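You operate a simulated robot arm through the tools that you are given. There is no shell and no other tool.

You run a simulated two-armed robot. Do the job below in one go: nothing can be reset, and whatever is moved stays where it is left.

TASK
Press the bush to the card's depth, then put the sleeve in the yellow tray.
Fine: the yellow sleeve is on the small press's slide; read the card, set the depth dial to it, use the lever, leave the slide out. Where these are worked on the way, their far stop is far enough and under half their travel is too little: press slide.

The check looks at the end state, three seconds after you hand in, the way a careful person would. Anything else that was tipped, shoved, dropped, spilled or broken makes it a failure.

THE ROBOT
Two 7-joint arms with fingered hands on one trunk that stands fixed in place. Base frame: the origin is at the foot of the trunk, x ahead of it, y to its left, z up; the work surface is at about z = 0.8. Lengths are in m, angles in degrees, forces in N, time in s.
The left shoulder is at [0.08, 0.198, 1.502], the right one opposite. With the tool pointing down near the work surface each hand reaches from about 0.1 to 0.68 m from the base axis, measured 20 degrees to its own side. Payload 4 kg a hand.
Tool frame (each hand has its own): the origin (TCP) lies between the finger pads and is the grasp point; the fingertips stand 0.026 m ahead of it; z points along the fingers, y is the line along which they close. The gripper opens to 0.132 m; its body begins 0.073 m behind the TCP. The gripper is a hand of 4 fingers: y runs from the thumb to the fingers, the wrist lies at [0, 0, -0.239] in the tool frame, and closing takes about 1.5 s.
Orientation is that of the tool frame in the base frame, as [roll, pitch, yaw] about the fixed x, y, z axes, in that order (R = Rz(yaw) Ry(pitch) Rx(roll)). With the fingers straight down and closing along the base's y, the tool's x points along the base's -x, its y along +y and its z along -z.

THE INTERFACE
- The arms move only by the tool apply_moves. It takes "left_steps", "right_steps" or both (then of equal length, played together; a hand with none holds still); each is a list of rows, each a list of 6 numbers: the turn, a rotation vector about the base's x, y, z in units of 8 degrees (1.0 is 8 degrees), then the shift along the base's x, y, z in units of 20 mm (1.0 is 20 mm). In form: [[ax, ay, az, x, y, z], ...]. A call has 1 to 20 rows; each row shifts and turns the commanded pose from where the row before left it. "left_claw" and "right_claw" are, for a hand that has rows, the opening, from 0 (shut) to 1 (fully open), set as the call begins (left out, the last holds). A call with a number of a shift or a turn outside -1 to 1 is refused whole. A row lasts 0.2 s, in which the tool goes at most 0.05 m and 8.6 degrees; a call with a longer step from one row to the next is refused whole, and so is a gripper value outside its range. Where a pose cannot be reached the arm comes as near as it can. A force on the tool above 40 N (or 10 N above the force at the start of the call, whichever is more), or a blocked arm, ends the call early, and 0.2 s more pass. Each finger travels about 0.072 m/s and halts on what it meets, pressing with about 23 N; the grip force reading is that of the motor and also rises with nothing between the fingers. The clock runs only during rows and for 0.2 s after the last one: add rows that do not move to give the fingers time. The reply holds the time, the measured pose of the TCP, the force on the tool along the base axes, the opening and the grip force, in the units named above and with some noise, with the torque about the TCP (base axes, N m) and any sound that the robot's microphone picked up.
- Cameras (640 x 400 px; columns grow to the right, rows downward): "scene" is now at [0.0992, -0.0212, 1.6504]; the picture's right is [-0.30, -0.96, 0.00], its down [-0.80, 0.25, -0.55] and it looks along [0.52, -0.16, -0.84] (base axes); focal length 314 px, centre (320, 200). "left" rides on the left gripper at [-0.068, 0.002, -0.097] in its tool frame; the picture's right is [-0.03, -1.00, 0.00], its down [0.82, -0.02, -0.58] and it looks along [0.58, -0.01, 0.82] (tool axes); focal length 270 px, centre (320, 200). "right" rides on the right gripper at [0.068, 0.002, -0.097] in its tool frame; the picture's right is [-0.03, 1.00, 0.00], its down [-0.82, -0.02, -0.58] and it looks along [-0.58, -0.01, 0.82] (tool axes); focal length 270 px, centre (320, 200). There is no depth. A picture from a camera that has moved, and an enlarged one, comes with that camera's place and axes in the base frame and with its lens.
- grab_frame(camera): a new picture of that camera. No time passes.
- raise_lower(by): slides the trunk up (or, below 0, down) by that many m; the arms and the scene camera ride with it, the base frame stays. It gives what a move gives, with no picture.
- curl_fingers(finger1, finger2, finger3, thumb_bend, hand): sets how far each is bent, from 0 (flat) to 1 (curled in); at 0.3 the hand is open as for a grip, at 0.7 the pads meet at the TCP. One left out holds its place. A second passes; each finger stops where it meets its share of the squeeze, and holds until it gets a number again. A gripper value or a shape takes the hand back. It gives what a move gives, with no picture; readings hold the bend of each and the force on the fingers (four entries, about 0 where the hand has none), thumb and palm.
- preshape(shape, hand): the hand has 4 fingers and takes this shape, open, in about a second: jaw (thumb against the fingers, like two jaws); tri (thumb and two fingers); tip (a fingertip pinch); poke (one finger out to press); point (the index stretched); flat (the hand flat); cup (the hand cupped); fist (a fist). The gripper value then closes the fingers along that shape, each until it touches; the sizes above hold for jaw. It gives what a move gives, with no picture.
- aim_head(pan, tilt): turns the head with the scene camera to pan (to the left, within 86 degrees either way) and tilt (down, from -29 to 69), counted from straight ahead of the robot. It gives what a move gives.
- enlarge(camera, box): a new picture of the part [left, top, right, bottom] of that camera's present view, enlarged. No time passes.
- finish_job(): hands the job in; it is judged then, once.

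Places have to be worked out from the pictures, the camera data and where the tool is seen. Open the grippers and draw the arms clear of the work before you hand the job in, unless the task says otherwise.

The tools are called after "Emit:" as name(argument=value, ...) on one line, values as JSON. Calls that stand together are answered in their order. apply_moves: Moves the arms, as the interface text tells. Its arguments: {"type":"object","properties":{"left_steps":{"type":"array"},"left_claw":{"type":"number"},"right_steps":{"type":"array"},"right_claw":{"type":"number"}},"required":[]} The other tools are called the same way: raise_lower (by) moves the trunk up or down; preshape (shape, hand) gives the hand a shape; curl_fingers (finger1, finger2, finger3, thumb_bend, hand) moves the fingers one by one; aim_head (pan, tilt) turns the head that bears the scene camera; grab_frame (camera) takes a picture; enlarge (camera, box) takes an enlarged picture of a part of a camera's view; finish_job () hands the job in.

At the start:

```text
t: 0.0
left_tool_pos: [0.6077, 0.1817, 1.1692]
left_tool_rot: [-180.0, 0.1, 179.9]
left_wrist_force: [0.3, 0.1, -0.2]
left_torque: [0.01, -0.01, 0.01]
left_finger_gap: 0.132
left_finger_force: 0.0
left_shape: jaw
left_bend: [0.3, 0.3, 0.3, 0.3]
left_finger forces: [0.0, 0.1, 0.0, 0.0, 0.0, 0.0]
right_tool_pos: [0.515, -0.3511, 1.1706]
right_tool_rot: [-180.0, 0.0, 179.9]
right_wrist_force: [0.3, 0.1, 1.0]
right_torque: [0.0, 0.02, 0.01]
right_finger_gap: 0.132
right_finger_force: 0.0
right_shape: jaw
right_bend: [0.3, 0.3, 0.3, 0.3]
right_finger forces: [0.0, 0.1, 0.0, 0.0, 0.0, 0.0]
trunk travel left (down, up): [-0.811, 0.029]
head pan, tilt (commanded): [-17.2, 56.9]
```

scene: 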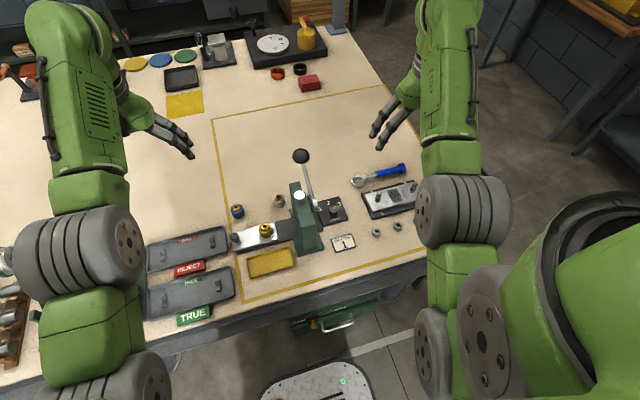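
right: 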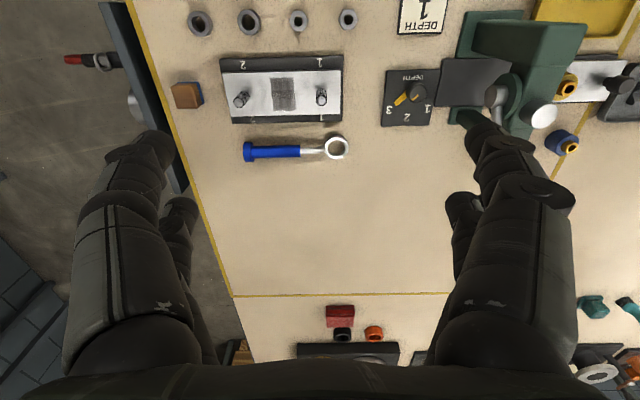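
left: 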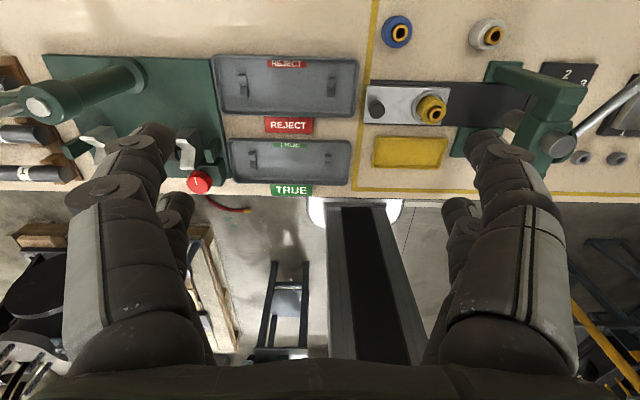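

The card seems to read "DEPTH 1", with the dial beside the press marked 1/2/3. I'll enlarge the views to confirm what is where before moving anything.

Emit:
enlarge(camera="scene", box=[220, 130, 440, 290])

Emit:
enlarge(camera="right", box=[360, 0, 640, 175])

Emit:
enlarge(camera="left", box=[340, 0, 640, 200])

```text
2.50 times, centred on (330, 210) of scene
camera zoom: at [0.0992, -0.0212, 1.6504], right [-0.3, -0.96, 0.0], down [-0.8, 0.25, -0.55], along [0.52, -0.16, -0.84], focal length 785 px, centre (295, 175)
```

zoom: 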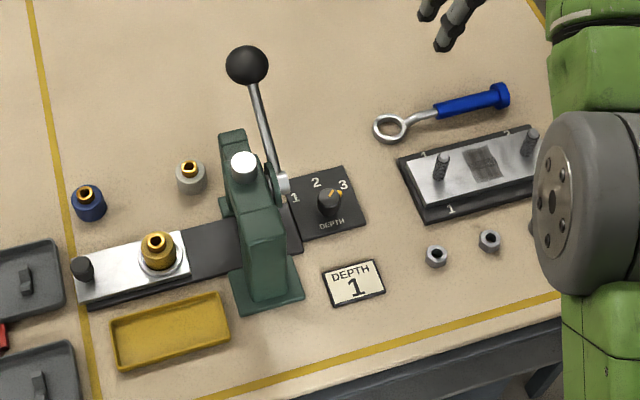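

```text
2.29 times, centred on (500, 88) of right
camera zoom: at [0.4472, -0.349, 1.2672], right [0.03, 1.0, 0.0], down [0.82, -0.02, 0.58], along [0.58, -0.01, -0.82], focal length 618 px, centre (-91, 457)
```

zoom: 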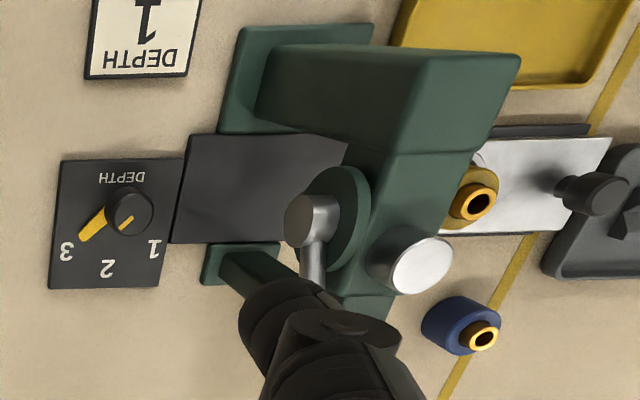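

```text
2.00 times, centred on (490, 100) of left
camera zoom: at [0.6761, 0.1834, 1.2676], right [0.03, -1.0, 0.0], down [-0.82, -0.02, 0.58], along [-0.58, -0.01, -0.82], focal length 541 px, centre (-20, 400)
```

zoom: 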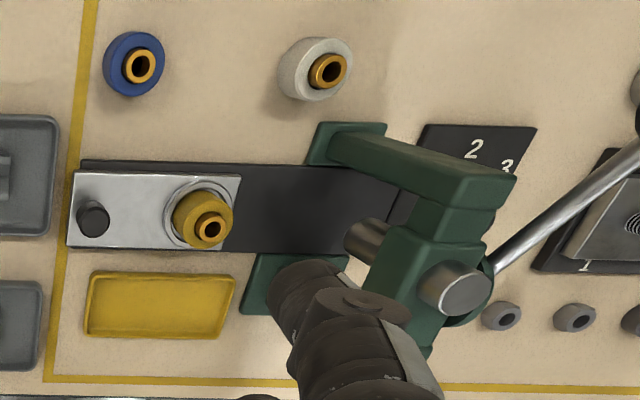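

The card reads DEPTH 1, and the dial's pointer is at 3. The lever's ball is partly hidden by the hands, so I'll move the right hand back toward the robot at its present height to get a clear second view of the press and lever.

Emit:
apply_moves(right_steps=[[0, 0, 0, -1, 0.9, 0], [0, 0, 0, -1, 0.9, 0], [0, 0, 0, -1, 0.9, 0], [0, 0, 0, -1, 0.9, 0], [0, 0, 0, -1, 0.9, 0], [0, 0, 0, -1, 0.9, 0], [0, 0, 0, -1, 0.9, 0], [0, 0, 0, -1, 0.9, 0], [0, 0, 0, -1, 0.9, 0], [0, 0, 0, -1, 0.9, 0]])

Emit:
grab_frame(camera="right")

Emit:
grab_frame(camera="left")

Emit:
grab_frame(camera="scene")

```text
t: 2.2
left_tool_pos: [0.6065, 0.182, 1.1709]
left_tool_rot: [179.9, 0.0, -180.0]
left_wrist_force: [-0.1, 0.2, 0.3]
left_torque: [0.0, -0.04, -0.02]
left_finger_gap: 0.1318
left_finger_force: 0.1
left_shape: jaw
left_bend: [0.3, 0.3, 0.3, 0.3]
left_finger forces: [0.0, 0.0, 0.0, 0.1, 0.1, 0.1]
right_tool_pos: [0.3838, -0.1884, 1.0747]
right_tool_rot: [-180.0, 0.2, -180.0]
right_wrist_force: [0.0, -0.3, -0.2]
right_torque: [0.03, 0.02, 0.01]
right_finger_gap: 0.1322
right_finger_force: 0.0
right_shape: jaw
right_bend: [0.3, 0.3, 0.3, 0.3]
right_finger forces: [0.0, 0.0, 0.1, 0.1, 0.0, 0.1]
right hand out of reach, approached as far as the arm can: row 1, 2, 3, 4, 5, 6, 7, 8, 9, 10
trunk travel left (down, up): [-0.811, 0.029]
head pan, tilt (commanded): [-17.2, 56.9]
```

```text
taken
camera right: at [0.316, -0.186, 1.1718], right [0.03, 1.0, 0.0], down [0.81, -0.02, 0.58], along [0.58, -0.02, -0.81], focal length 270 px, centre (320, 200)
```

right: 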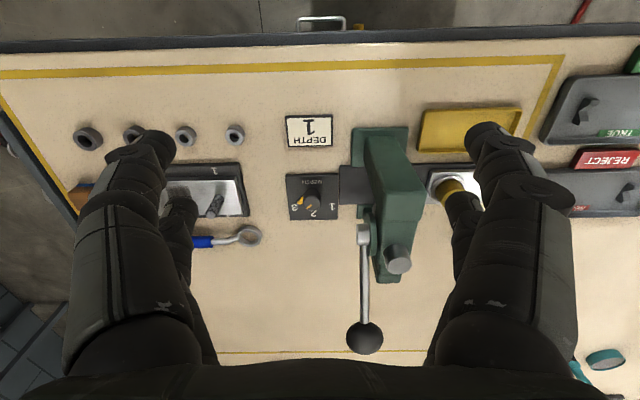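

```text
taken
camera left: at [0.6752, 0.1837, 1.2681], right [0.03, -1.0, 0.0], down [-0.82, -0.02, 0.58], along [-0.58, -0.01, -0.82], focal length 270 px, centre (320, 200)
```

left: 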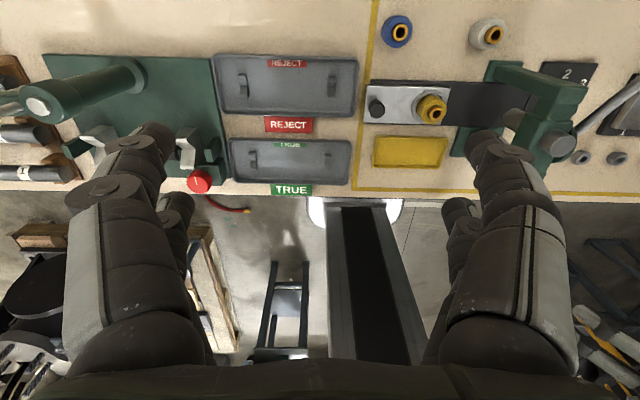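

```text
taken
camera scene: at [0.098, -0.0209, 1.6505], right [-0.3, -0.96, 0.0], down [-0.8, 0.25, -0.55], along [0.52, -0.16, -0.84], focal length 314 px, centre (320, 200)
```

scene: 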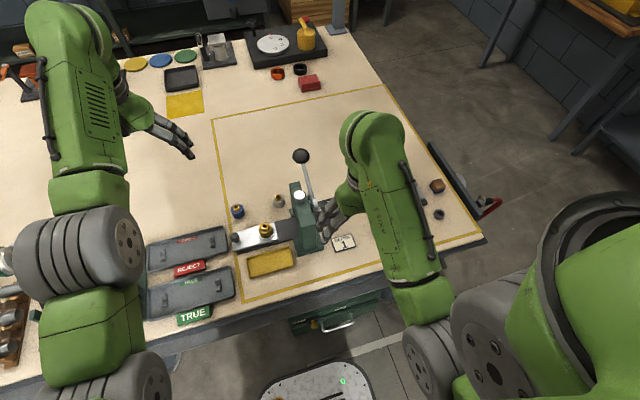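

I triangulate the lever ball at about (0.66, -0.14, 1.00), its pivot at about (0.54, -0.14, 0.93), the ram near y = -0.10 and the dial near (0.57, -0.21). The right hand was out of reach and sagged to z = 1.07, so I'll make a small move to see what the commanded pose is now measured from.

Emit:
apply_moves(right_steps=[[0, 0, 0, 0.5, -0.5, 0], [0, 0, 0, 0.5, -0.5, 0]])

Emit:
enlarge(camera="right", box=[240, 90, 480, 240])

Emit:
enlarge(camera="scene", box=[80, 20, 360, 195])

```text
t: 2.8
left_tool_pos: [0.6081, 0.1815, 1.1687]
left_tool_rot: [-180.0, 0.0, -180.0]
left_wrist_force: [0.0, -0.1, 0.1]
left_torque: [0.01, 0.02, 0.02]
left_finger_gap: 0.1319
left_finger_force: 0.0
left_shape: jaw
left_bend: [0.3, 0.3, 0.3, 0.3]
left_finger forces: [0.1, 0.0, 0.0, 0.0, 0.1, 0.0]
right_tool_pos: [0.4064, -0.21, 1.0737]
right_tool_rot: [-179.9, -0.1, -180.0]
right_wrist_force: [0.9, -0.6, 0.4]
right_torque: [0.04, 0.01, 0.0]
right_finger_gap: 0.132
right_finger_force: 0.1
right_shape: jaw
right_bend: [0.3, 0.3, 0.3, 0.3]
right_finger forces: [0.0, 0.1, 0.1, 0.0, 0.1, 0.0]
trunk travel left (down, up): [-0.811, 0.029]
head pan, tilt (commanded): [-17.2, 56.9]
```

```text
2.67 times, centred on (360, 165) of right
camera zoom: at [0.3379, -0.2069, 1.1717], right [0.03, 1.0, 0.0], down [0.82, -0.02, 0.58], along [0.58, -0.01, -0.82], focal length 721 px, centre (213, 293)
```

zoom: 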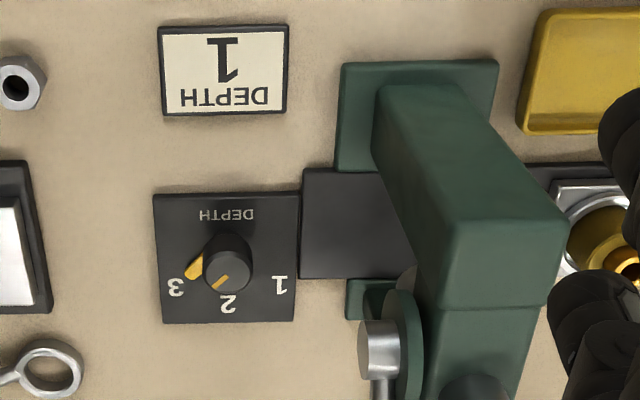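

```text
2.29 times, centred on (220, 108) of scene
camera zoom: at [0.0998, -0.0215, 1.6504], right [-0.3, -0.96, 0.0], down [-0.8, 0.25, -0.55], along [0.52, -0.16, -0.84], focal length 718 px, centre (549, 411)
```

zoom: 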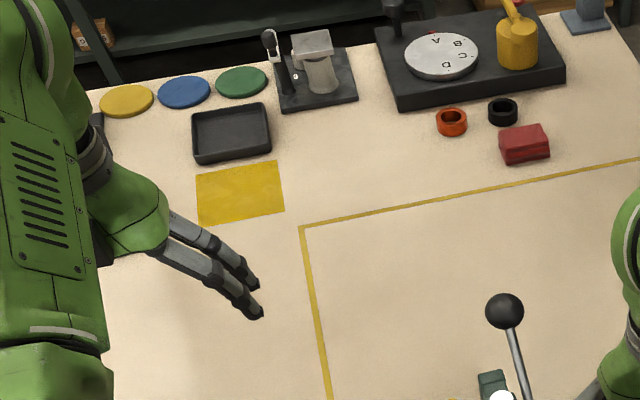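

The commanded pose restarts from the measured one, and the only real yellow tray is the one beside the press. Next I'll take enlarged looks at my right hand's body, to judge its clearance to the press, and at the dial.

Emit:
enlarge(camera="scene", box=[280, 100, 440, 260])

Emit:
enlarge(camera="scene", box=[80, 60, 240, 180])

Emit:
grab_frame(camera="right")

```text
2.50 times, centred on (360, 180) of scene
camera zoom: at [0.0998, -0.0215, 1.6504], right [-0.3, -0.96, 0.0], down [-0.8, 0.25, -0.55], along [0.52, -0.16, -0.84], focal length 785 px, centre (220, 250)
```

zoom: 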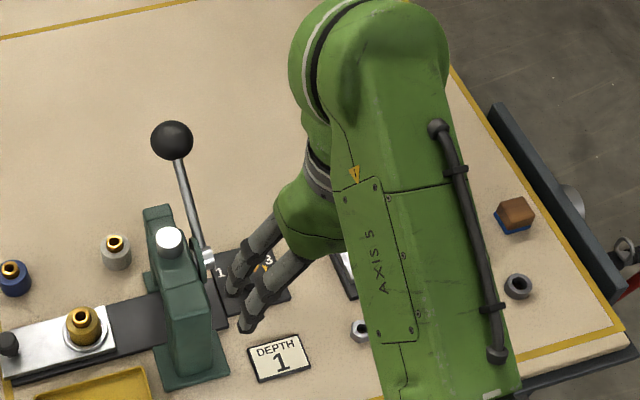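

```text
3.33 times, centred on (160, 120) of scene
camera zoom: at [0.0998, -0.0215, 1.6504], right [-0.3, -0.96, 0.0], down [-0.8, 0.25, -0.55], along [0.52, -0.16, -0.84], focal length 1047 px, centre (853, 467)
```

zoom: 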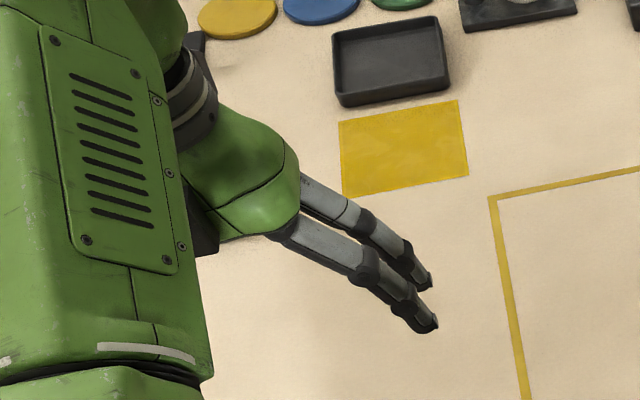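

```text
taken
camera right: at [0.3379, -0.2069, 1.1717], right [0.03, 1.0, 0.0], down [0.82, -0.02, 0.58], along [0.58, -0.01, -0.82], focal length 270 px, centre (320, 200)
```

right: 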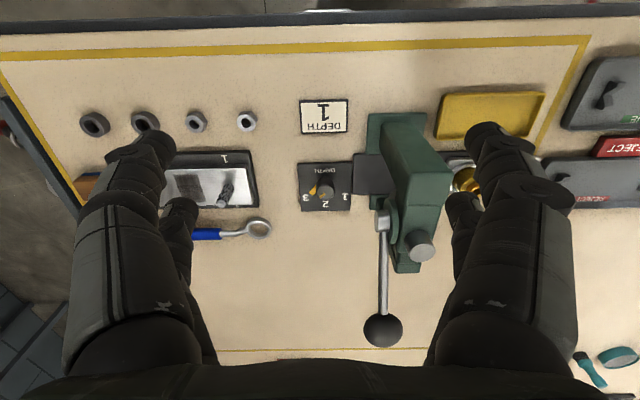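

The right palm is about 0.11 m wide, so straight down over the dial it would brush the lever hub. I'll move clear to the right, yaw the hand about 50° and lean it toward -y in the air to check that pose can be reached.

Emit:
apply_moves(right_steps=[[0, 0, 0.781, 0.59, -0.94, -0.3], [0, 0, 0.781, 0.59, -0.94, -0.3], [0, 0, 0.781, 0.59, -0.94, -0.3], [0, 0, 0.781, 0.59, -0.94, -0.3], [0, 0, 0.781, 0.59, -0.94, -0.3], [0, 0, 0.781, 0.59, -0.94, -0.3], [0, 0, 0.781, 0.59, -0.94, -0.3], [0, 0, 0.781, 0.59, -0.94, -0.3], [0.67, -0.563, 0, 0, 0, 0], [0.67, -0.563, 0, 0, 0, 0], [0.67, -0.563, 0, 0, 0, 0], [0.67, -0.563, 0, 0, 0, 0], [0.67, -0.563, 0, 0, 0, 0]])

Emit:
grab_frame(camera="right")

Emit:
grab_frame(camera="scene")

```text
t: 5.6
left_tool_pos: [0.6067, 0.1817, 1.17]
left_tool_rot: [-180.0, -0.1, 180.0]
left_wrist_force: [-0.7, -0.6, -0.3]
left_torque: [0.0, 0.0, -0.01]
left_finger_gap: 0.1319
left_finger_force: 0.0
left_shape: jaw
left_bend: [0.3, 0.3, 0.3, 0.3]
left_finger forces: [0.0, 0.1, 0.1, 0.1, 0.0, 0.1]
right_tool_pos: [0.4984, -0.3596, 1.0284]
right_tool_rot: [179.9, 35.0, -130.0]
right_wrist_force: [-0.1, -0.4, 0.5]
right_torque: [0.06, 0.0, 0.04]
right_finger_gap: 0.132
right_finger_force: 0.0
right_shape: jaw
right_bend: [0.3, 0.3, 0.3, 0.3]
right_finger forces: [0.1, 0.0, 0.0, 0.0, 0.0, 0.1]
trunk travel left (down, up): [-0.811, 0.029]
head pan, tilt (commanded): [-17.2, 56.9]
```

```text
taken
camera right: at [0.4264, -0.4432, 1.067], right [-0.75, 0.66, 0.01], down [0.23, 0.24, 0.94], along [0.62, 0.71, -0.34], focal length 270 px, centre (320, 200)
```

right: 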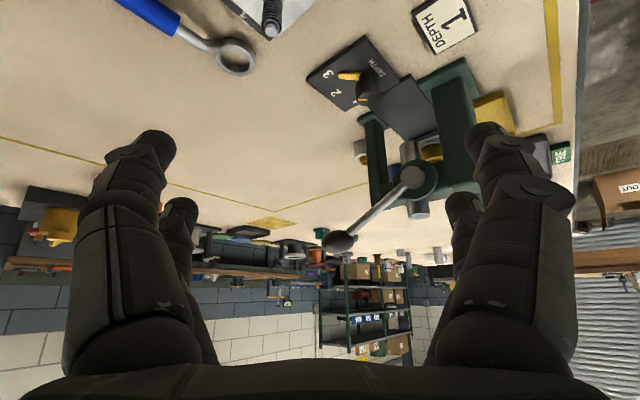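

```text
taken
camera scene: at [0.0986, -0.0221, 1.6505], right [-0.3, -0.96, 0.0], down [-0.8, 0.25, -0.55], along [0.52, -0.16, -0.84], focal length 314 px, centre (320, 200)
```

scene: 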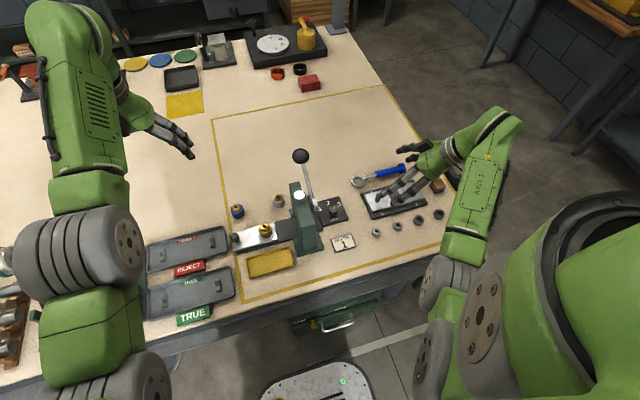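

The leaned pose is reachable and the dial is in clear view. I'll enlarge this view and the scene view to triangulate the dial and see its pointer.

Emit:
enlarge(camera="right", box=[290, 20, 482, 140])

Emit:
enlarge(camera="scene", box=[270, 180, 366, 240])

Emit:
enlarge(camera="right", box=[310, 100, 502, 260])

```text
3.33 times, centred on (386, 80) of right
camera zoom: at [0.4264, -0.4432, 1.067], right [-0.75, 0.66, 0.01], down [0.23, 0.24, 0.94], along [0.62, 0.71, -0.34], focal length 901 px, centre (100, 600)
```

zoom: 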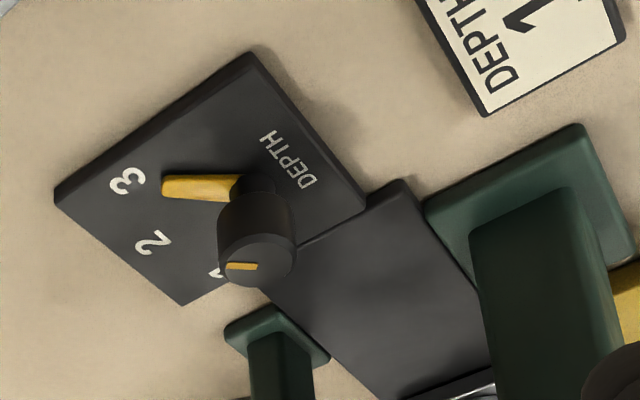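

```text
6.67 times, centred on (318, 210) of scene
camera zoom: at [0.0986, -0.0221, 1.6505], right [-0.3, -0.96, 0.0], down [-0.8, 0.25, -0.55], along [0.52, -0.16, -0.84], focal length 2094 px, centre (333, 133)
```

zoom: 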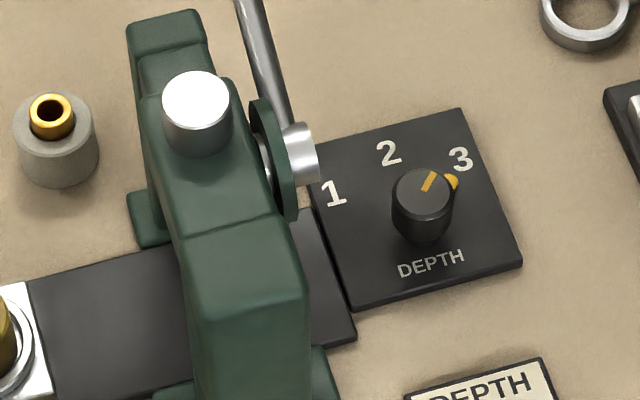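

```text
2.50 times, centred on (406, 180) of right
camera zoom: at [0.4264, -0.4432, 1.067], right [-0.75, 0.66, 0.01], down [0.23, 0.24, 0.94], along [0.62, 0.71, -0.34], focal length 676 px, centre (105, 250)
```

zoom: 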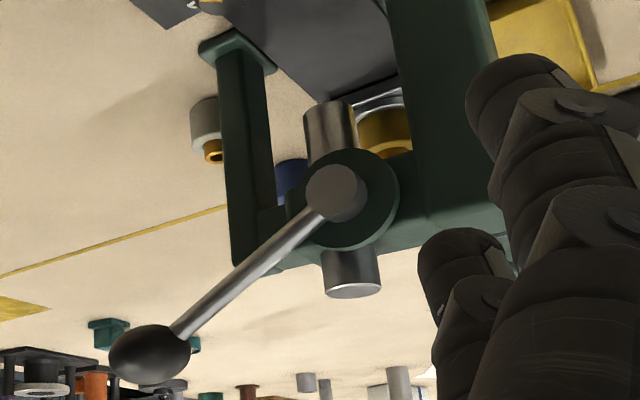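

The dial is a raised knob (top about z = 0.85, axis about (0.556, -0.206)) with a pointer lug, and its positions sit at -45°, 0° and +45°. I'll ease the lean to 20° and set the yaw for the first stroke, still in the air and with the fingers part open, then test the far end of that turn for reach.

Emit:
apply_moves(right_steps=[[-0.718, 0.603, 0, 0, 0, 0], [-0.718, 0.603, 0, 0, 0, 0], [0, 0, 0.75, 0, 0, 0], [0, 0, 0.75, 0, 0, 0], [0, 0, 0.75, 0, 0, 0], [0, 0, 0.9, 0, 0, 0], [0, 0, 0.9, 0, 0, 0], [0, 0, 0.9, 0, 0, 0], [0, 0, 0.9, 0, 0, 0], [0, 0, 0.9, 0, 0, 0], [0, 0, 0.9, 0, 0, 0], [0, 0, 0.9, 0, 0, 0]], right_claw=0.55)

Emit:
grab_frame(camera="right")

```text
t: 8.2
left_tool_pos: [0.6085, 0.1824, 1.1704]
left_tool_rot: [180.0, 0.0, -180.0]
left_wrist_force: [0.7, -0.6, -0.1]
left_torque: [0.02, 0.01, 0.03]
left_finger_gap: 0.1319
left_finger_force: 0.1
left_shape: jaw
left_bend: [0.3, 0.3, 0.3, 0.3]
left_finger forces: [0.1, 0.0, 0.1, 0.1, 0.1, 0.0]
right_tool_pos: [0.5001, -0.3585, 1.0263]
right_tool_rot: [179.9, 20.0, -61.6]
right_wrist_force: [0.3, 0.1, -0.3]
right_torque: [0.01, 0.0, 0.01]
right_finger_gap: 0.0733
right_finger_force: 0.1
right_shape: jaw
right_bend: [0.72, 0.72, 0.72, 0.7]
right_finger forces: [0.0, 0.0, 0.0, 0.1, 0.0, 0.1]
trunk travel left (down, up): [-0.811, 0.029]
head pan, tilt (commanded): [-17.2, 56.9]
```

```text
taken
camera right: at [0.5448, -0.4449, 1.0941], right [-0.89, -0.46, 0.01], down [-0.25, 0.51, 0.82], along [-0.38, 0.73, -0.57], focal length 270 px, centre (320, 200)
```

right: 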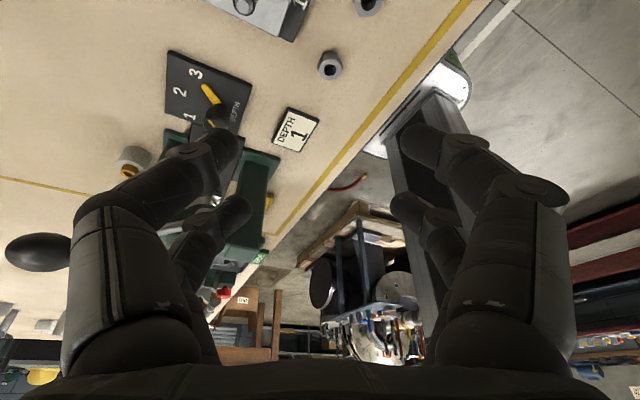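

The full yaw range is reachable, so two 45–50° strokes will do it. I'll rotate back to the start yaw and move above the dial at about z = 0.95.

Emit:
apply_moves(right_steps=[[0, 0, -0.9, 0, 0, 0], [0, 0, -0.9, 0, 0, 0], [0, 0, -0.9, 0.4, 0.4, 0], [0, 0, -0.9, 0.4, 0.7, 0], [0, 0, -0.9, 0.4, 0.9, 0], [0, 0, -0.9, 0.4, 0.9, -0.3], [0, 0, -0.9, 0.4, 0.9, -0.5], [0, 0, 0, 0.4, 0.9, -0.5], [0, 0, 0, 0.3, 0.9, -0.5], [0, 0, 0, 0, 0.9, -0.5], [0, 0, 0, 0, 0.87, -0.5], [0, 0, 0, 0, 0, -0.5], [0, 0, 0, 0, 0, -0.5]])

Emit:
grab_frame(camera="right")

Emit:
enlarge(camera="scene", box=[260, 120, 420, 240])

```text
t: 11.0
left_tool_pos: [0.6072, 0.1824, 1.1702]
left_tool_rot: [180.0, 0.0, 180.0]
left_wrist_force: [0.2, 0.2, -0.5]
left_torque: [-0.02, 0.01, -0.03]
left_finger_gap: 0.1317
left_finger_force: 0.1
left_shape: jaw
left_bend: [0.3, 0.3, 0.3, 0.3]
left_finger forces: [0.0, 0.0, 0.0, 0.0, 0.0, 0.0]
right_tool_pos: [0.5546, -0.2113, 0.9497]
right_tool_rot: [-180.0, 20.1, -112.0]
right_wrist_force: [-0.3, -0.2, 0.9]
right_torque: [-0.03, -0.01, 0.01]
right_finger_gap: 0.073
right_finger_force: 0.0
right_shape: jaw
right_bend: [0.72, 0.72, 0.72, 0.7]
right_finger forces: [0.0, 0.0, 0.0, 0.0, 0.0, 0.1]
trunk travel left (down, up): [-0.811, 0.029]
head pan, tilt (commanded): [-17.2, 56.9]
```

```text
taken
camera right: at [0.5163, -0.3012, 1.0185], right [-0.92, 0.4, 0.01], down [0.23, 0.52, 0.82], along [0.32, 0.76, -0.57], focal length 270 px, centre (320, 200)
```

right: 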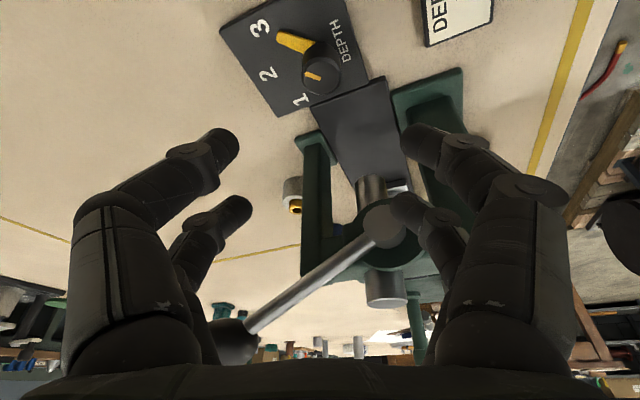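

```text
3.33 times, centred on (340, 180) of scene
camera zoom: at [0.0995, -0.0216, 1.6504], right [-0.3, -0.96, 0.0], down [-0.8, 0.25, -0.55], along [0.52, -0.16, -0.84], focal length 1047 px, centre (253, 267)
```

zoom: 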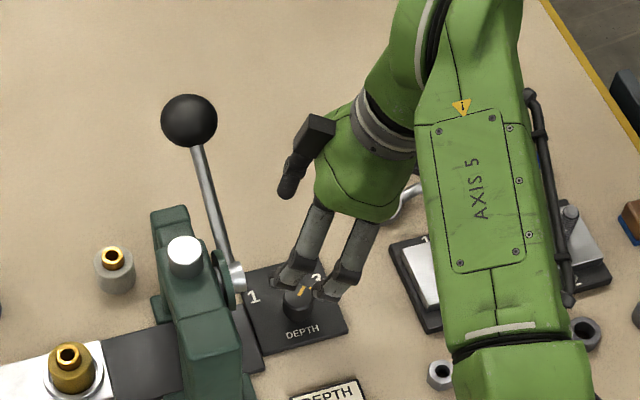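

From this view the knob top works out to (0.556, -0.206, 0.848), right in line with the hand. I'll lower partway and check the finger spacing around it.

Emit:
apply_moves(right_steps=[[0, 0, 0, 0, 0, -0.8], [0, 0, 0, 0, 0, -0.8], [0, 0, 0, 0, 0, -0.8], [0, 0, 0, 0, 0, -0.7], [0, 0, 0, 0, 0, -0.6]])

Emit:
grab_frame(camera="right")

Emit:
enlarge(camera="scene", box=[280, 150, 400, 240])

```text
t: 12.2
left_tool_pos: [0.6075, 0.1825, 1.1705]
left_tool_rot: [-179.9, 0.0, -179.9]
left_wrist_force: [-0.5, -0.3, 0.0]
left_torque: [-0.02, -0.02, 0.0]
left_finger_gap: 0.1318
left_finger_force: 0.2
left_shape: jaw
left_bend: [0.3, 0.3, 0.3, 0.3]
left_finger forces: [0.0, 0.0, 0.0, 0.0, 0.0, 0.1]
right_tool_pos: [0.5534, -0.2123, 0.8779]
right_tool_rot: [179.9, 20.0, -111.9]
right_wrist_force: [-0.7, 0.2, 0.1]
right_torque: [-0.01, 0.02, 0.02]
right_finger_gap: 0.0729
right_finger_force: 0.0
right_shape: jaw
right_bend: [0.72, 0.72, 0.72, 0.7]
right_finger forces: [0.0, 0.1, 0.0, 0.0, 0.0, 0.0]
trunk travel left (down, up): [-0.811, 0.029]
head pan, tilt (commanded): [-17.2, 56.9]
```

```text
taken
camera right: at [0.5161, -0.3009, 0.9445], right [-0.92, 0.4, 0.01], down [0.23, 0.52, 0.82], along [0.32, 0.76, -0.57], focal length 270 px, centre (320, 200)
```

right: 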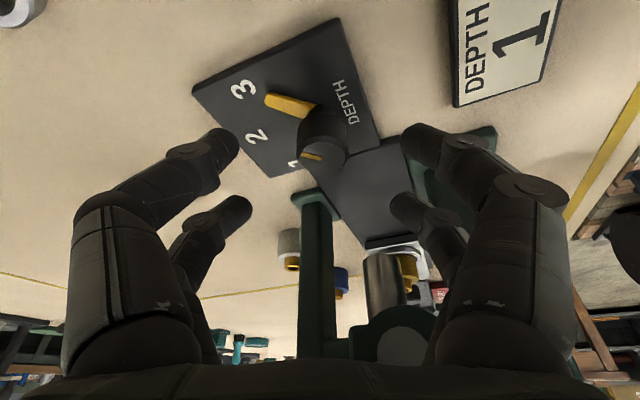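

```text
4.44 times, centred on (340, 195) of scene
camera zoom: at [0.0995, -0.0214, 1.6504], right [-0.3, -0.96, 0.0], down [-0.8, 0.25, -0.55], along [0.52, -0.16, -0.84], focal length 1396 px, centre (231, 222)
```

zoom: 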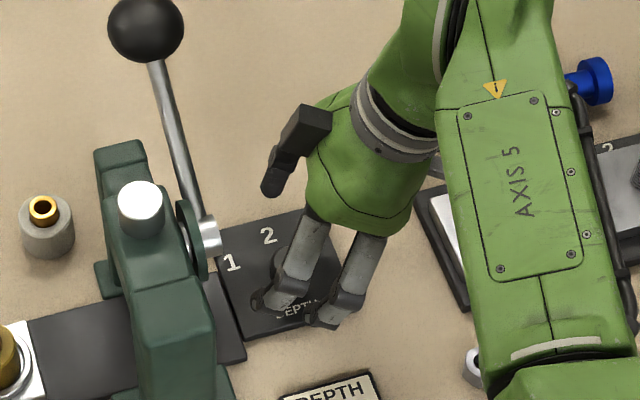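

The knob sits centred between the fingertip pairs with good clearance to the lever. I'll lower the last 25 mm and close gently on it.

Emit:
apply_moves(right_steps=[[0, 0, 0, 0, 0.05, -0.62], [0, 0, 0, 0, 0.05, -0.62]])

Emit:
grab_frame(camera="right")

```text
t: 12.8
left_tool_pos: [0.6093, 0.1822, 1.1692]
left_tool_rot: [180.0, 0.0, 180.0]
left_wrist_force: [-0.2, 0.9, -0.2]
left_torque: [-0.01, -0.04, 0.02]
left_finger_gap: 0.132
left_finger_force: 0.0
left_shape: jaw
left_bend: [0.3, 0.3, 0.3, 0.3]
left_finger forces: [0.1, 0.0, 0.0, 0.0, 0.0, 0.1]
right_tool_pos: [0.5525, -0.2099, 0.8567]
right_tool_rot: [-180.0, 20.0, -112.0]
right_wrist_force: [-0.4, -0.2, 0.1]
right_torque: [-0.02, 0.0, -0.01]
right_finger_gap: 0.0729
right_finger_force: 0.1
right_shape: jaw
right_bend: [0.72, 0.72, 0.72, 0.7]
right_finger forces: [0.1, 0.1, 0.0, 0.1, 0.0, 0.0]
right hand out of reach, approached as far as the arm can: row 2
trunk travel left (down, up): [-0.811, 0.029]
head pan, tilt (commanded): [-17.2, 56.9]
```

```text
taken
camera right: at [0.5141, -0.2987, 0.9247], right [-0.92, 0.4, 0.01], down [0.23, 0.52, 0.82], along [0.32, 0.76, -0.57], focal length 270 px, centre (320, 200)
```

right: 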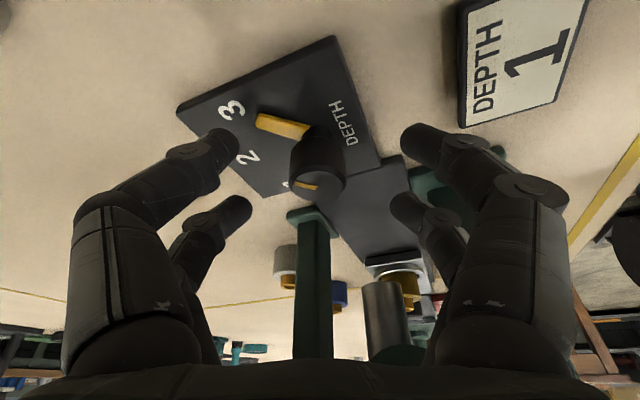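

Row 2 hit an arm limit just above the knob. I'll raise the hand 0.1 m and lower the trunk by the same amount, so the arm works in an easier posture; the left hand has nothing tall beneath it.

Emit:
apply_moves(right_steps=[[0, 0, 0, 0, 0, 1], [0, 0, 0, 0, 0, 1], [0, 0, 0, 0, 0, 1], [0, 0, 0, 0, 0, 1], [0, 0, 0, 0, 0, 1], [0, 0, 0, 0, 0, 1]])

Emit:
raise_lower(by=-0.1)

Emit:
grab_frame(camera="right")

Emit:
grab_frame(camera="scene")

```text
t: 14.2
left_tool_pos: [0.6083, 0.1828, 1.1694]
left_tool_rot: [-179.9, 0.0, 179.9]
left_wrist_force: [-0.3, -0.2, -0.7]
left_torque: [0.0, -0.03, -0.01]
left_finger_gap: 0.1323
left_finger_force: 0.1
left_shape: jaw
left_bend: [0.3, 0.3, 0.3, 0.3]
left_finger forces: [0.0, 0.0, 0.0, 0.0, 0.0, 0.0]
right_tool_pos: [0.5515, -0.2103, 0.9764]
right_tool_rot: [179.9, 20.0, -112.0]
right_wrist_force: [0.5, 0.2, 0.1]
right_torque: [0.0, 0.0, -0.01]
right_finger_gap: 0.0731
right_finger_force: 0.0
right_shape: jaw
right_bend: [0.72, 0.72, 0.72, 0.7]
right_finger forces: [0.0, 0.1, 0.0, 0.0, 0.0, 0.1]
trunk travel left (down, up): [-0.811, 0.029]
head pan, tilt (commanded): [-17.2, 56.9]
```

```text
t: 15.5
left_tool_pos: [0.6072, 0.1821, 1.0709]
left_tool_rot: [-179.9, 0.0, -179.9]
left_wrist_force: [0.4, -0.5, -0.1]
left_torque: [-0.02, 0.02, 0.01]
left_finger_gap: 0.1321
left_finger_force: 0.0
left_shape: jaw
left_bend: [0.3, 0.3, 0.3, 0.3]
left_finger forces: [0.0, 0.0, 0.0, 0.0, 0.1, 0.0]
right_tool_pos: [0.5504, -0.2105, 0.8768]
right_tool_rot: [180.0, 20.0, -111.9]
right_wrist_force: [0.3, 0.0, -0.6]
right_torque: [-0.03, 0.02, 0.02]
right_finger_gap: 0.0729
right_finger_force: 0.0
right_shape: jaw
right_bend: [0.72, 0.72, 0.72, 0.7]
right_finger forces: [0.0, 0.0, 0.1, 0.0, 0.0, 0.0]
trunk travel left (down, up): [-0.711, 0.129]
head pan, tilt (commanded): [-17.2, 56.9]
```

```text
taken
camera right: at [0.5135, -0.2996, 0.9448], right [-0.92, 0.4, 0.01], down [0.23, 0.52, 0.82], along [0.32, 0.76, -0.57], focal length 270 px, centre (320, 200)
```

right: 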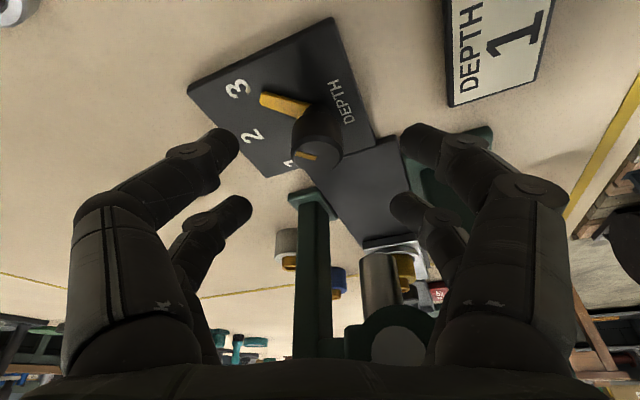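

```text
taken
camera scene: at [0.0992, -0.0212, 1.5505], right [-0.3, -0.96, 0.0], down [-0.8, 0.25, -0.55], along [0.52, -0.16, -0.84], focal length 314 px, centre (320, 200)
```

scene: 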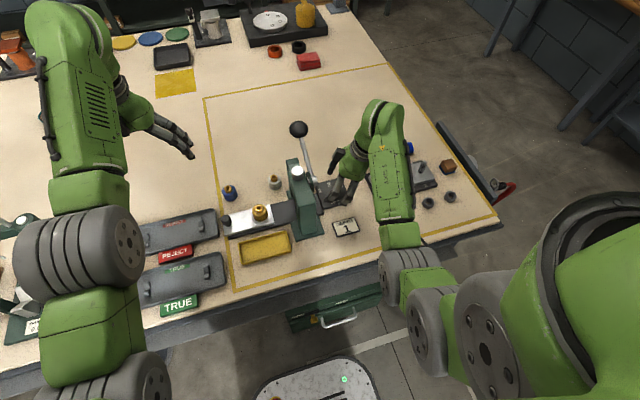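

The knob now works out at about (0.554, -0.207) from this closer view. I'll lower 24 mm with a slight centring shift, then close the fingers on the knob and give them time.

Emit:
apply_moves(right_steps=[[0, 0, 0, 0.05, -0.04, -0.6], [0, 0, 0, 0.05, -0.04, -0.6]])

Emit:
apply_moves(right_steps=[[0, 0, 0, 0, 0, 0], [0, 0, 0, 0, 0, 0], [0, 0, 0, 0, 0, 0], [0, 0, 0, 0, 0, 0], [0, 0, 0, 0, 0, 0], [0, 0, 0, 0, 0, 0]], right_claw=0.0)

Emit:
grab_frame(camera="right")

```text
t: 16.1
left_tool_pos: [0.6071, 0.1823, 1.0696]
left_tool_rot: [180.0, 0.0, -180.0]
left_wrist_force: [-0.1, 0.0, -0.8]
left_torque: [0.0, 0.03, -0.02]
left_finger_gap: 0.1321
left_finger_force: 0.0
left_shape: jaw
left_bend: [0.3, 0.3, 0.3, 0.3]
left_finger forces: [0.0, 0.0, 0.0, 0.0, 0.1, 0.0]
right_tool_pos: [0.5534, -0.2126, 0.8524]
right_tool_rot: [-180.0, 20.1, -112.0]
right_wrist_force: [-0.7, -0.5, -0.7]
right_torque: [0.0, 0.0, -0.02]
right_finger_gap: 0.0729
right_finger_force: 0.0
right_shape: jaw
right_bend: [0.72, 0.72, 0.72, 0.7]
right_finger forces: [0.1, 0.1, 0.1, 0.0, 0.0, 0.0]
trunk travel left (down, up): [-0.711, 0.129]
head pan, tilt (commanded): [-17.2, 56.9]
```

```text
t: 17.5
left_tool_pos: [0.6073, 0.1827, 1.0692]
left_tool_rot: [-179.9, 0.0, -180.0]
left_wrist_force: [-0.8, -1.3, 0.5]
left_torque: [0.03, 0.03, -0.01]
left_finger_gap: 0.1319
left_finger_force: 0.1
left_shape: jaw
left_bend: [0.3, 0.3, 0.3, 0.3]
left_finger forces: [0.1, 0.0, 0.1, 0.0, 0.1, 0.0]
right_tool_pos: [0.553, -0.21, 0.852]
right_tool_rot: [179.9, 19.9, -112.0]
right_wrist_force: [-0.8, 5.3, -6.3]
right_torque: [-0.18, 0.13, 0.05]
right_finger_gap: 0.0004
right_finger_force: 23.1
right_shape: jaw
right_bend: [0.71, 0.71, 0.71, 0.71]
right_finger forces: [26.0, 17.7, 18.8, 0.1, 0.2, 0.0]
trunk travel left (down, up): [-0.711, 0.129]
head pan, tilt (commanded): [-17.2, 56.9]
```

```text
taken
camera right: at [0.5156, -0.3001, 0.9199], right [-0.92, 0.4, 0.01], down [0.23, 0.52, 0.82], along [0.32, 0.76, -0.57], focal length 270 px, centre (320, 200)
```

right: 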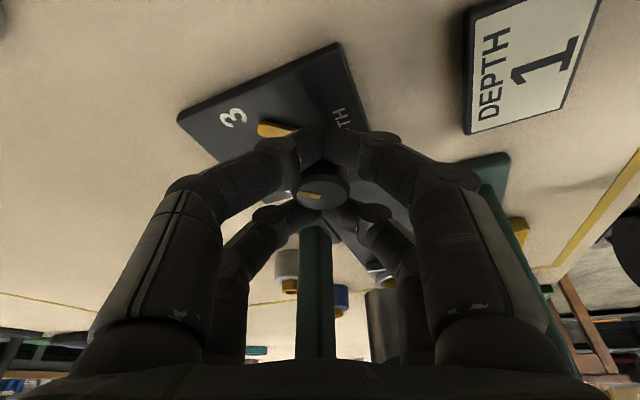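

The fingers closed with the knob caged between the two finger pairs (gap about 0, finger forces 18–26 N). I'll try a small 16° turn to see whether the knob follows; its orange mark is visible in the hand camera.

Emit:
apply_moves(right_steps=[[0, 0, 0.7, 0.02, 0, 0], [0, 0, 0.7, 0.02, 0, 0], [0, 0, 0.7, 0.02, 0, 0]])

Emit:
grab_frame(camera="right")

Emit:
enlarge(camera="scene", box=[270, 150, 390, 240])

```text
t: 18.3
left_tool_pos: [0.6081, 0.1821, 1.0687]
left_tool_rot: [-179.8, 0.0, -179.9]
left_wrist_force: [-0.5, -0.1, 0.6]
left_torque: [0.0, -0.05, 0.01]
left_finger_gap: 0.1321
left_finger_force: 0.0
left_shape: jaw
left_bend: [0.3, 0.3, 0.3, 0.3]
left_finger forces: [0.0, 0.1, 0.1, 0.0, 0.0, 0.0]
right_tool_pos: [0.555, -0.2112, 0.8525]
right_tool_rot: [179.9, 20.0, -95.1]
right_wrist_force: [-0.9, 7.8, -7.9]
right_torque: [-0.24, 0.04, -0.03]
right_finger_gap: 0.0002
right_finger_force: 23.2
right_shape: jaw
right_bend: [0.71, 0.71, 0.71, 0.71]
right_finger forces: [26.1, 18.6, 19.3, 0.0, 0.0, 0.0]
trunk travel left (down, up): [-0.711, 0.129]
head pan, tilt (commanded): [-17.2, 56.9]
```

```text
taken
camera right: at [0.5449, -0.3076, 0.92], right [-0.99, 0.11, 0.01], down [0.07, 0.57, 0.82], along [0.09, 0.82, -0.57], focal length 270 px, centre (320, 200)
```

right: 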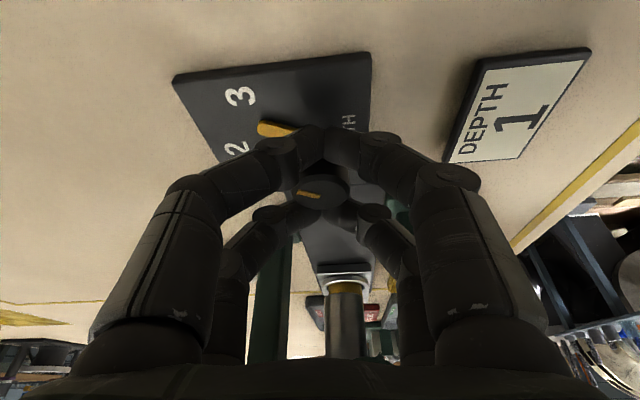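

```text
4.44 times, centred on (330, 195) of scene
camera zoom: at [0.1003, -0.0204, 1.5503], right [-0.3, -0.96, 0.0], down [-0.8, 0.25, -0.55], along [0.52, -0.16, -0.84], focal length 1396 px, centre (276, 222)
```

zoom: 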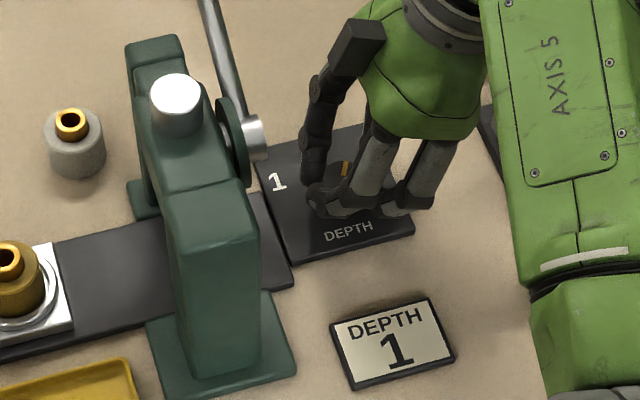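

The knob is turning with the hand: its mark stayed fixed in the hand's view while the "3" label rotated. I'll continue the stroke another 34°.

Emit:
apply_moves(right_steps=[[0, 0, 0.85, 0.03, 0.01, 0], [0, 0, 0.85, 0.03, 0.01, 0], [0, 0, 0.85, 0.03, 0.01, 0], [0, 0, 0.85, 0.03, 0.01, 0], [0, 0, 0.85, 0.03, 0.01, 0]])

Emit:
grab_frame(camera="right")

Emit:
enlarge(camera="scene", box=[270, 150, 390, 240])

```text
t: 19.5
left_tool_pos: [0.6083, 0.1825, 1.0689]
left_tool_rot: [-179.8, 0.0, 180.0]
left_wrist_force: [-0.1, 0.0, 0.4]
left_torque: [0.0, 0.02, 0.02]
left_finger_gap: 0.1321
left_finger_force: 0.0
left_shape: jaw
left_bend: [0.3, 0.3, 0.3, 0.3]
left_finger forces: [0.0, 0.0, 0.1, 0.1, 0.0, 0.1]
right_tool_pos: [0.5584, -0.2094, 0.8521]
right_tool_rot: [179.9, 20.0, -61.2]
right_wrist_force: [-2.4, 4.7, -10.6]
right_torque: [-0.22, -0.14, 0.0]
right_finger_gap: 0.0001
right_finger_force: 23.6
right_shape: jaw
right_bend: [0.71, 0.71, 0.7, 0.71]
right_finger forces: [0.0, 19.0, 19.3, 0.0, 0.0, 0.0]
trunk travel left (down, up): [-0.711, 0.129]
head pan, tilt (commanded): [-17.2, 56.9]
```

```text
taken
camera right: at [0.6041, -0.2961, 0.9201], right [-0.89, -0.46, 0.01], down [-0.26, 0.51, 0.82], along [-0.38, 0.73, -0.57], focal length 270 px, centre (320, 200)
```

right: 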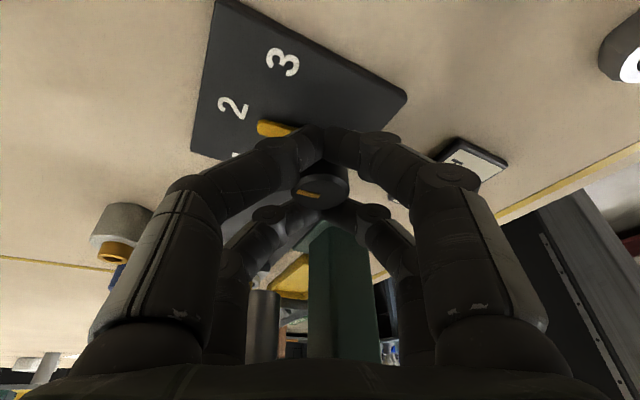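

```text
4.44 times, centred on (330, 195) of scene
camera zoom: at [0.1005, -0.0204, 1.5503], right [-0.3, -0.96, 0.0], down [-0.8, 0.25, -0.55], along [0.52, -0.16, -0.84], focal length 1396 px, centre (276, 222)
```

zoom: 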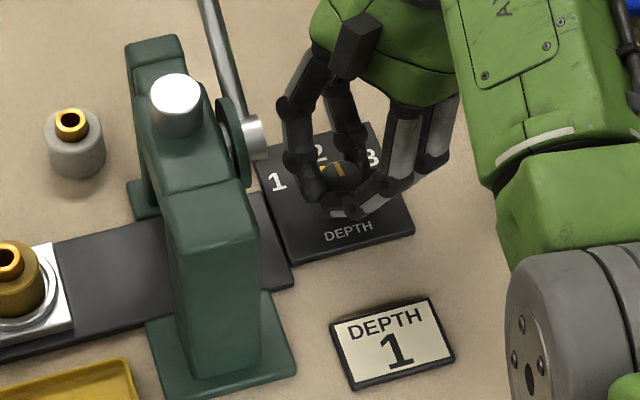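

The pointer has now moved past 2 (about 51° turned). I'll open, lift 30 mm, and turn the hand back for the second stroke, then check the knob before re-gripping.

Emit:
apply_moves(right_steps=[[0, 0, 0, 0, 0, 0], [0, 0, 0, 0, 0, 0], [0, 0, 0, 0, 0, 0], [0, 0, 0, 0, 0, 0], [0, 0, 0, 0, 0, 0], [0, 0, 0, 0, 0, 0.8], [0, 0, 0, 0, 0, 0.8], [0, 0, -0.85, -0.03, -0.01, 0], [0, 0, -0.85, -0.03, -0.01, 0], [0, 0, -0.85, -0.03, -0.01, 0], [0, 0, -0.85, -0.03, -0.01, 0], [0, 0, -0.85, -0.03, -0.01, 0], [0, 0, -0.85, -0.03, 0, 0], [0, 0, -0.85, -0.03, 0, 0], [0, 0, -0.4, -0.02, 0, 0]], right_claw=0.55)

Emit:
grab_frame(camera="right")

Emit:
enlarge(camera="scene", box=[270, 150, 390, 240])

```text
t: 22.7
left_tool_pos: [0.607, 0.1824, 1.0706]
left_tool_rot: [180.0, -0.1, 179.9]
left_wrist_force: [-0.1, 0.1, -0.4]
left_torque: [0.0, 0.03, -0.01]
left_finger_gap: 0.132
left_finger_force: 0.1
left_shape: jaw
left_bend: [0.3, 0.3, 0.3, 0.3]
left_finger forces: [0.0, 0.1, 0.0, 0.0, 0.0, 0.0]
right_tool_pos: [0.5541, -0.2128, 0.8843]
right_tool_rot: [179.9, 19.9, -112.1]
right_wrist_force: [-0.2, 0.0, 0.1]
right_torque: [0.03, 0.0, -0.04]
right_finger_gap: 0.072
right_finger_force: 0.0
right_shape: jaw
right_bend: [0.72, 0.72, 0.72, 0.7]
right_finger forces: [0.0, 0.1, 0.1, 0.0, 0.0, 0.1]
trunk travel left (down, up): [-0.711, 0.129]
head pan, tilt (commanded): [-17.2, 56.9]
```

```text
taken
camera right: at [0.5151, -0.3012, 0.9526], right [-0.92, 0.4, 0.01], down [0.23, 0.52, 0.82], along [0.32, 0.76, -0.57], focal length 270 px, centre (320, 200)
```

right: 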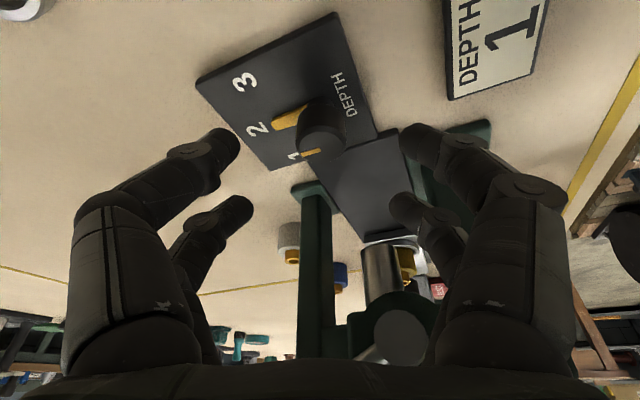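

```text
4.44 times, centred on (330, 195) of scene
camera zoom: at [0.0991, -0.0212, 1.5504], right [-0.3, -0.96, 0.0], down [-0.8, 0.25, -0.55], along [0.52, -0.16, -0.84], focal length 1396 px, centre (276, 222)
```

zoom: 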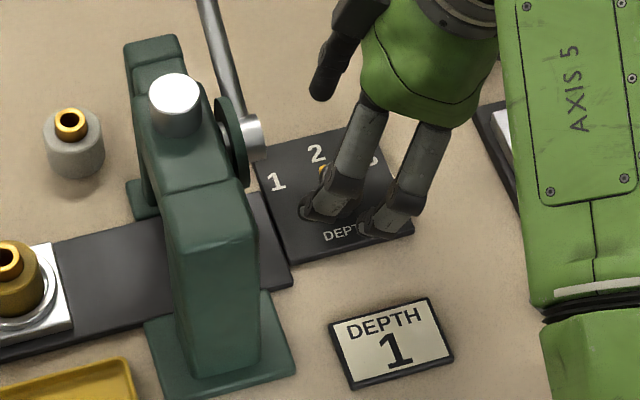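

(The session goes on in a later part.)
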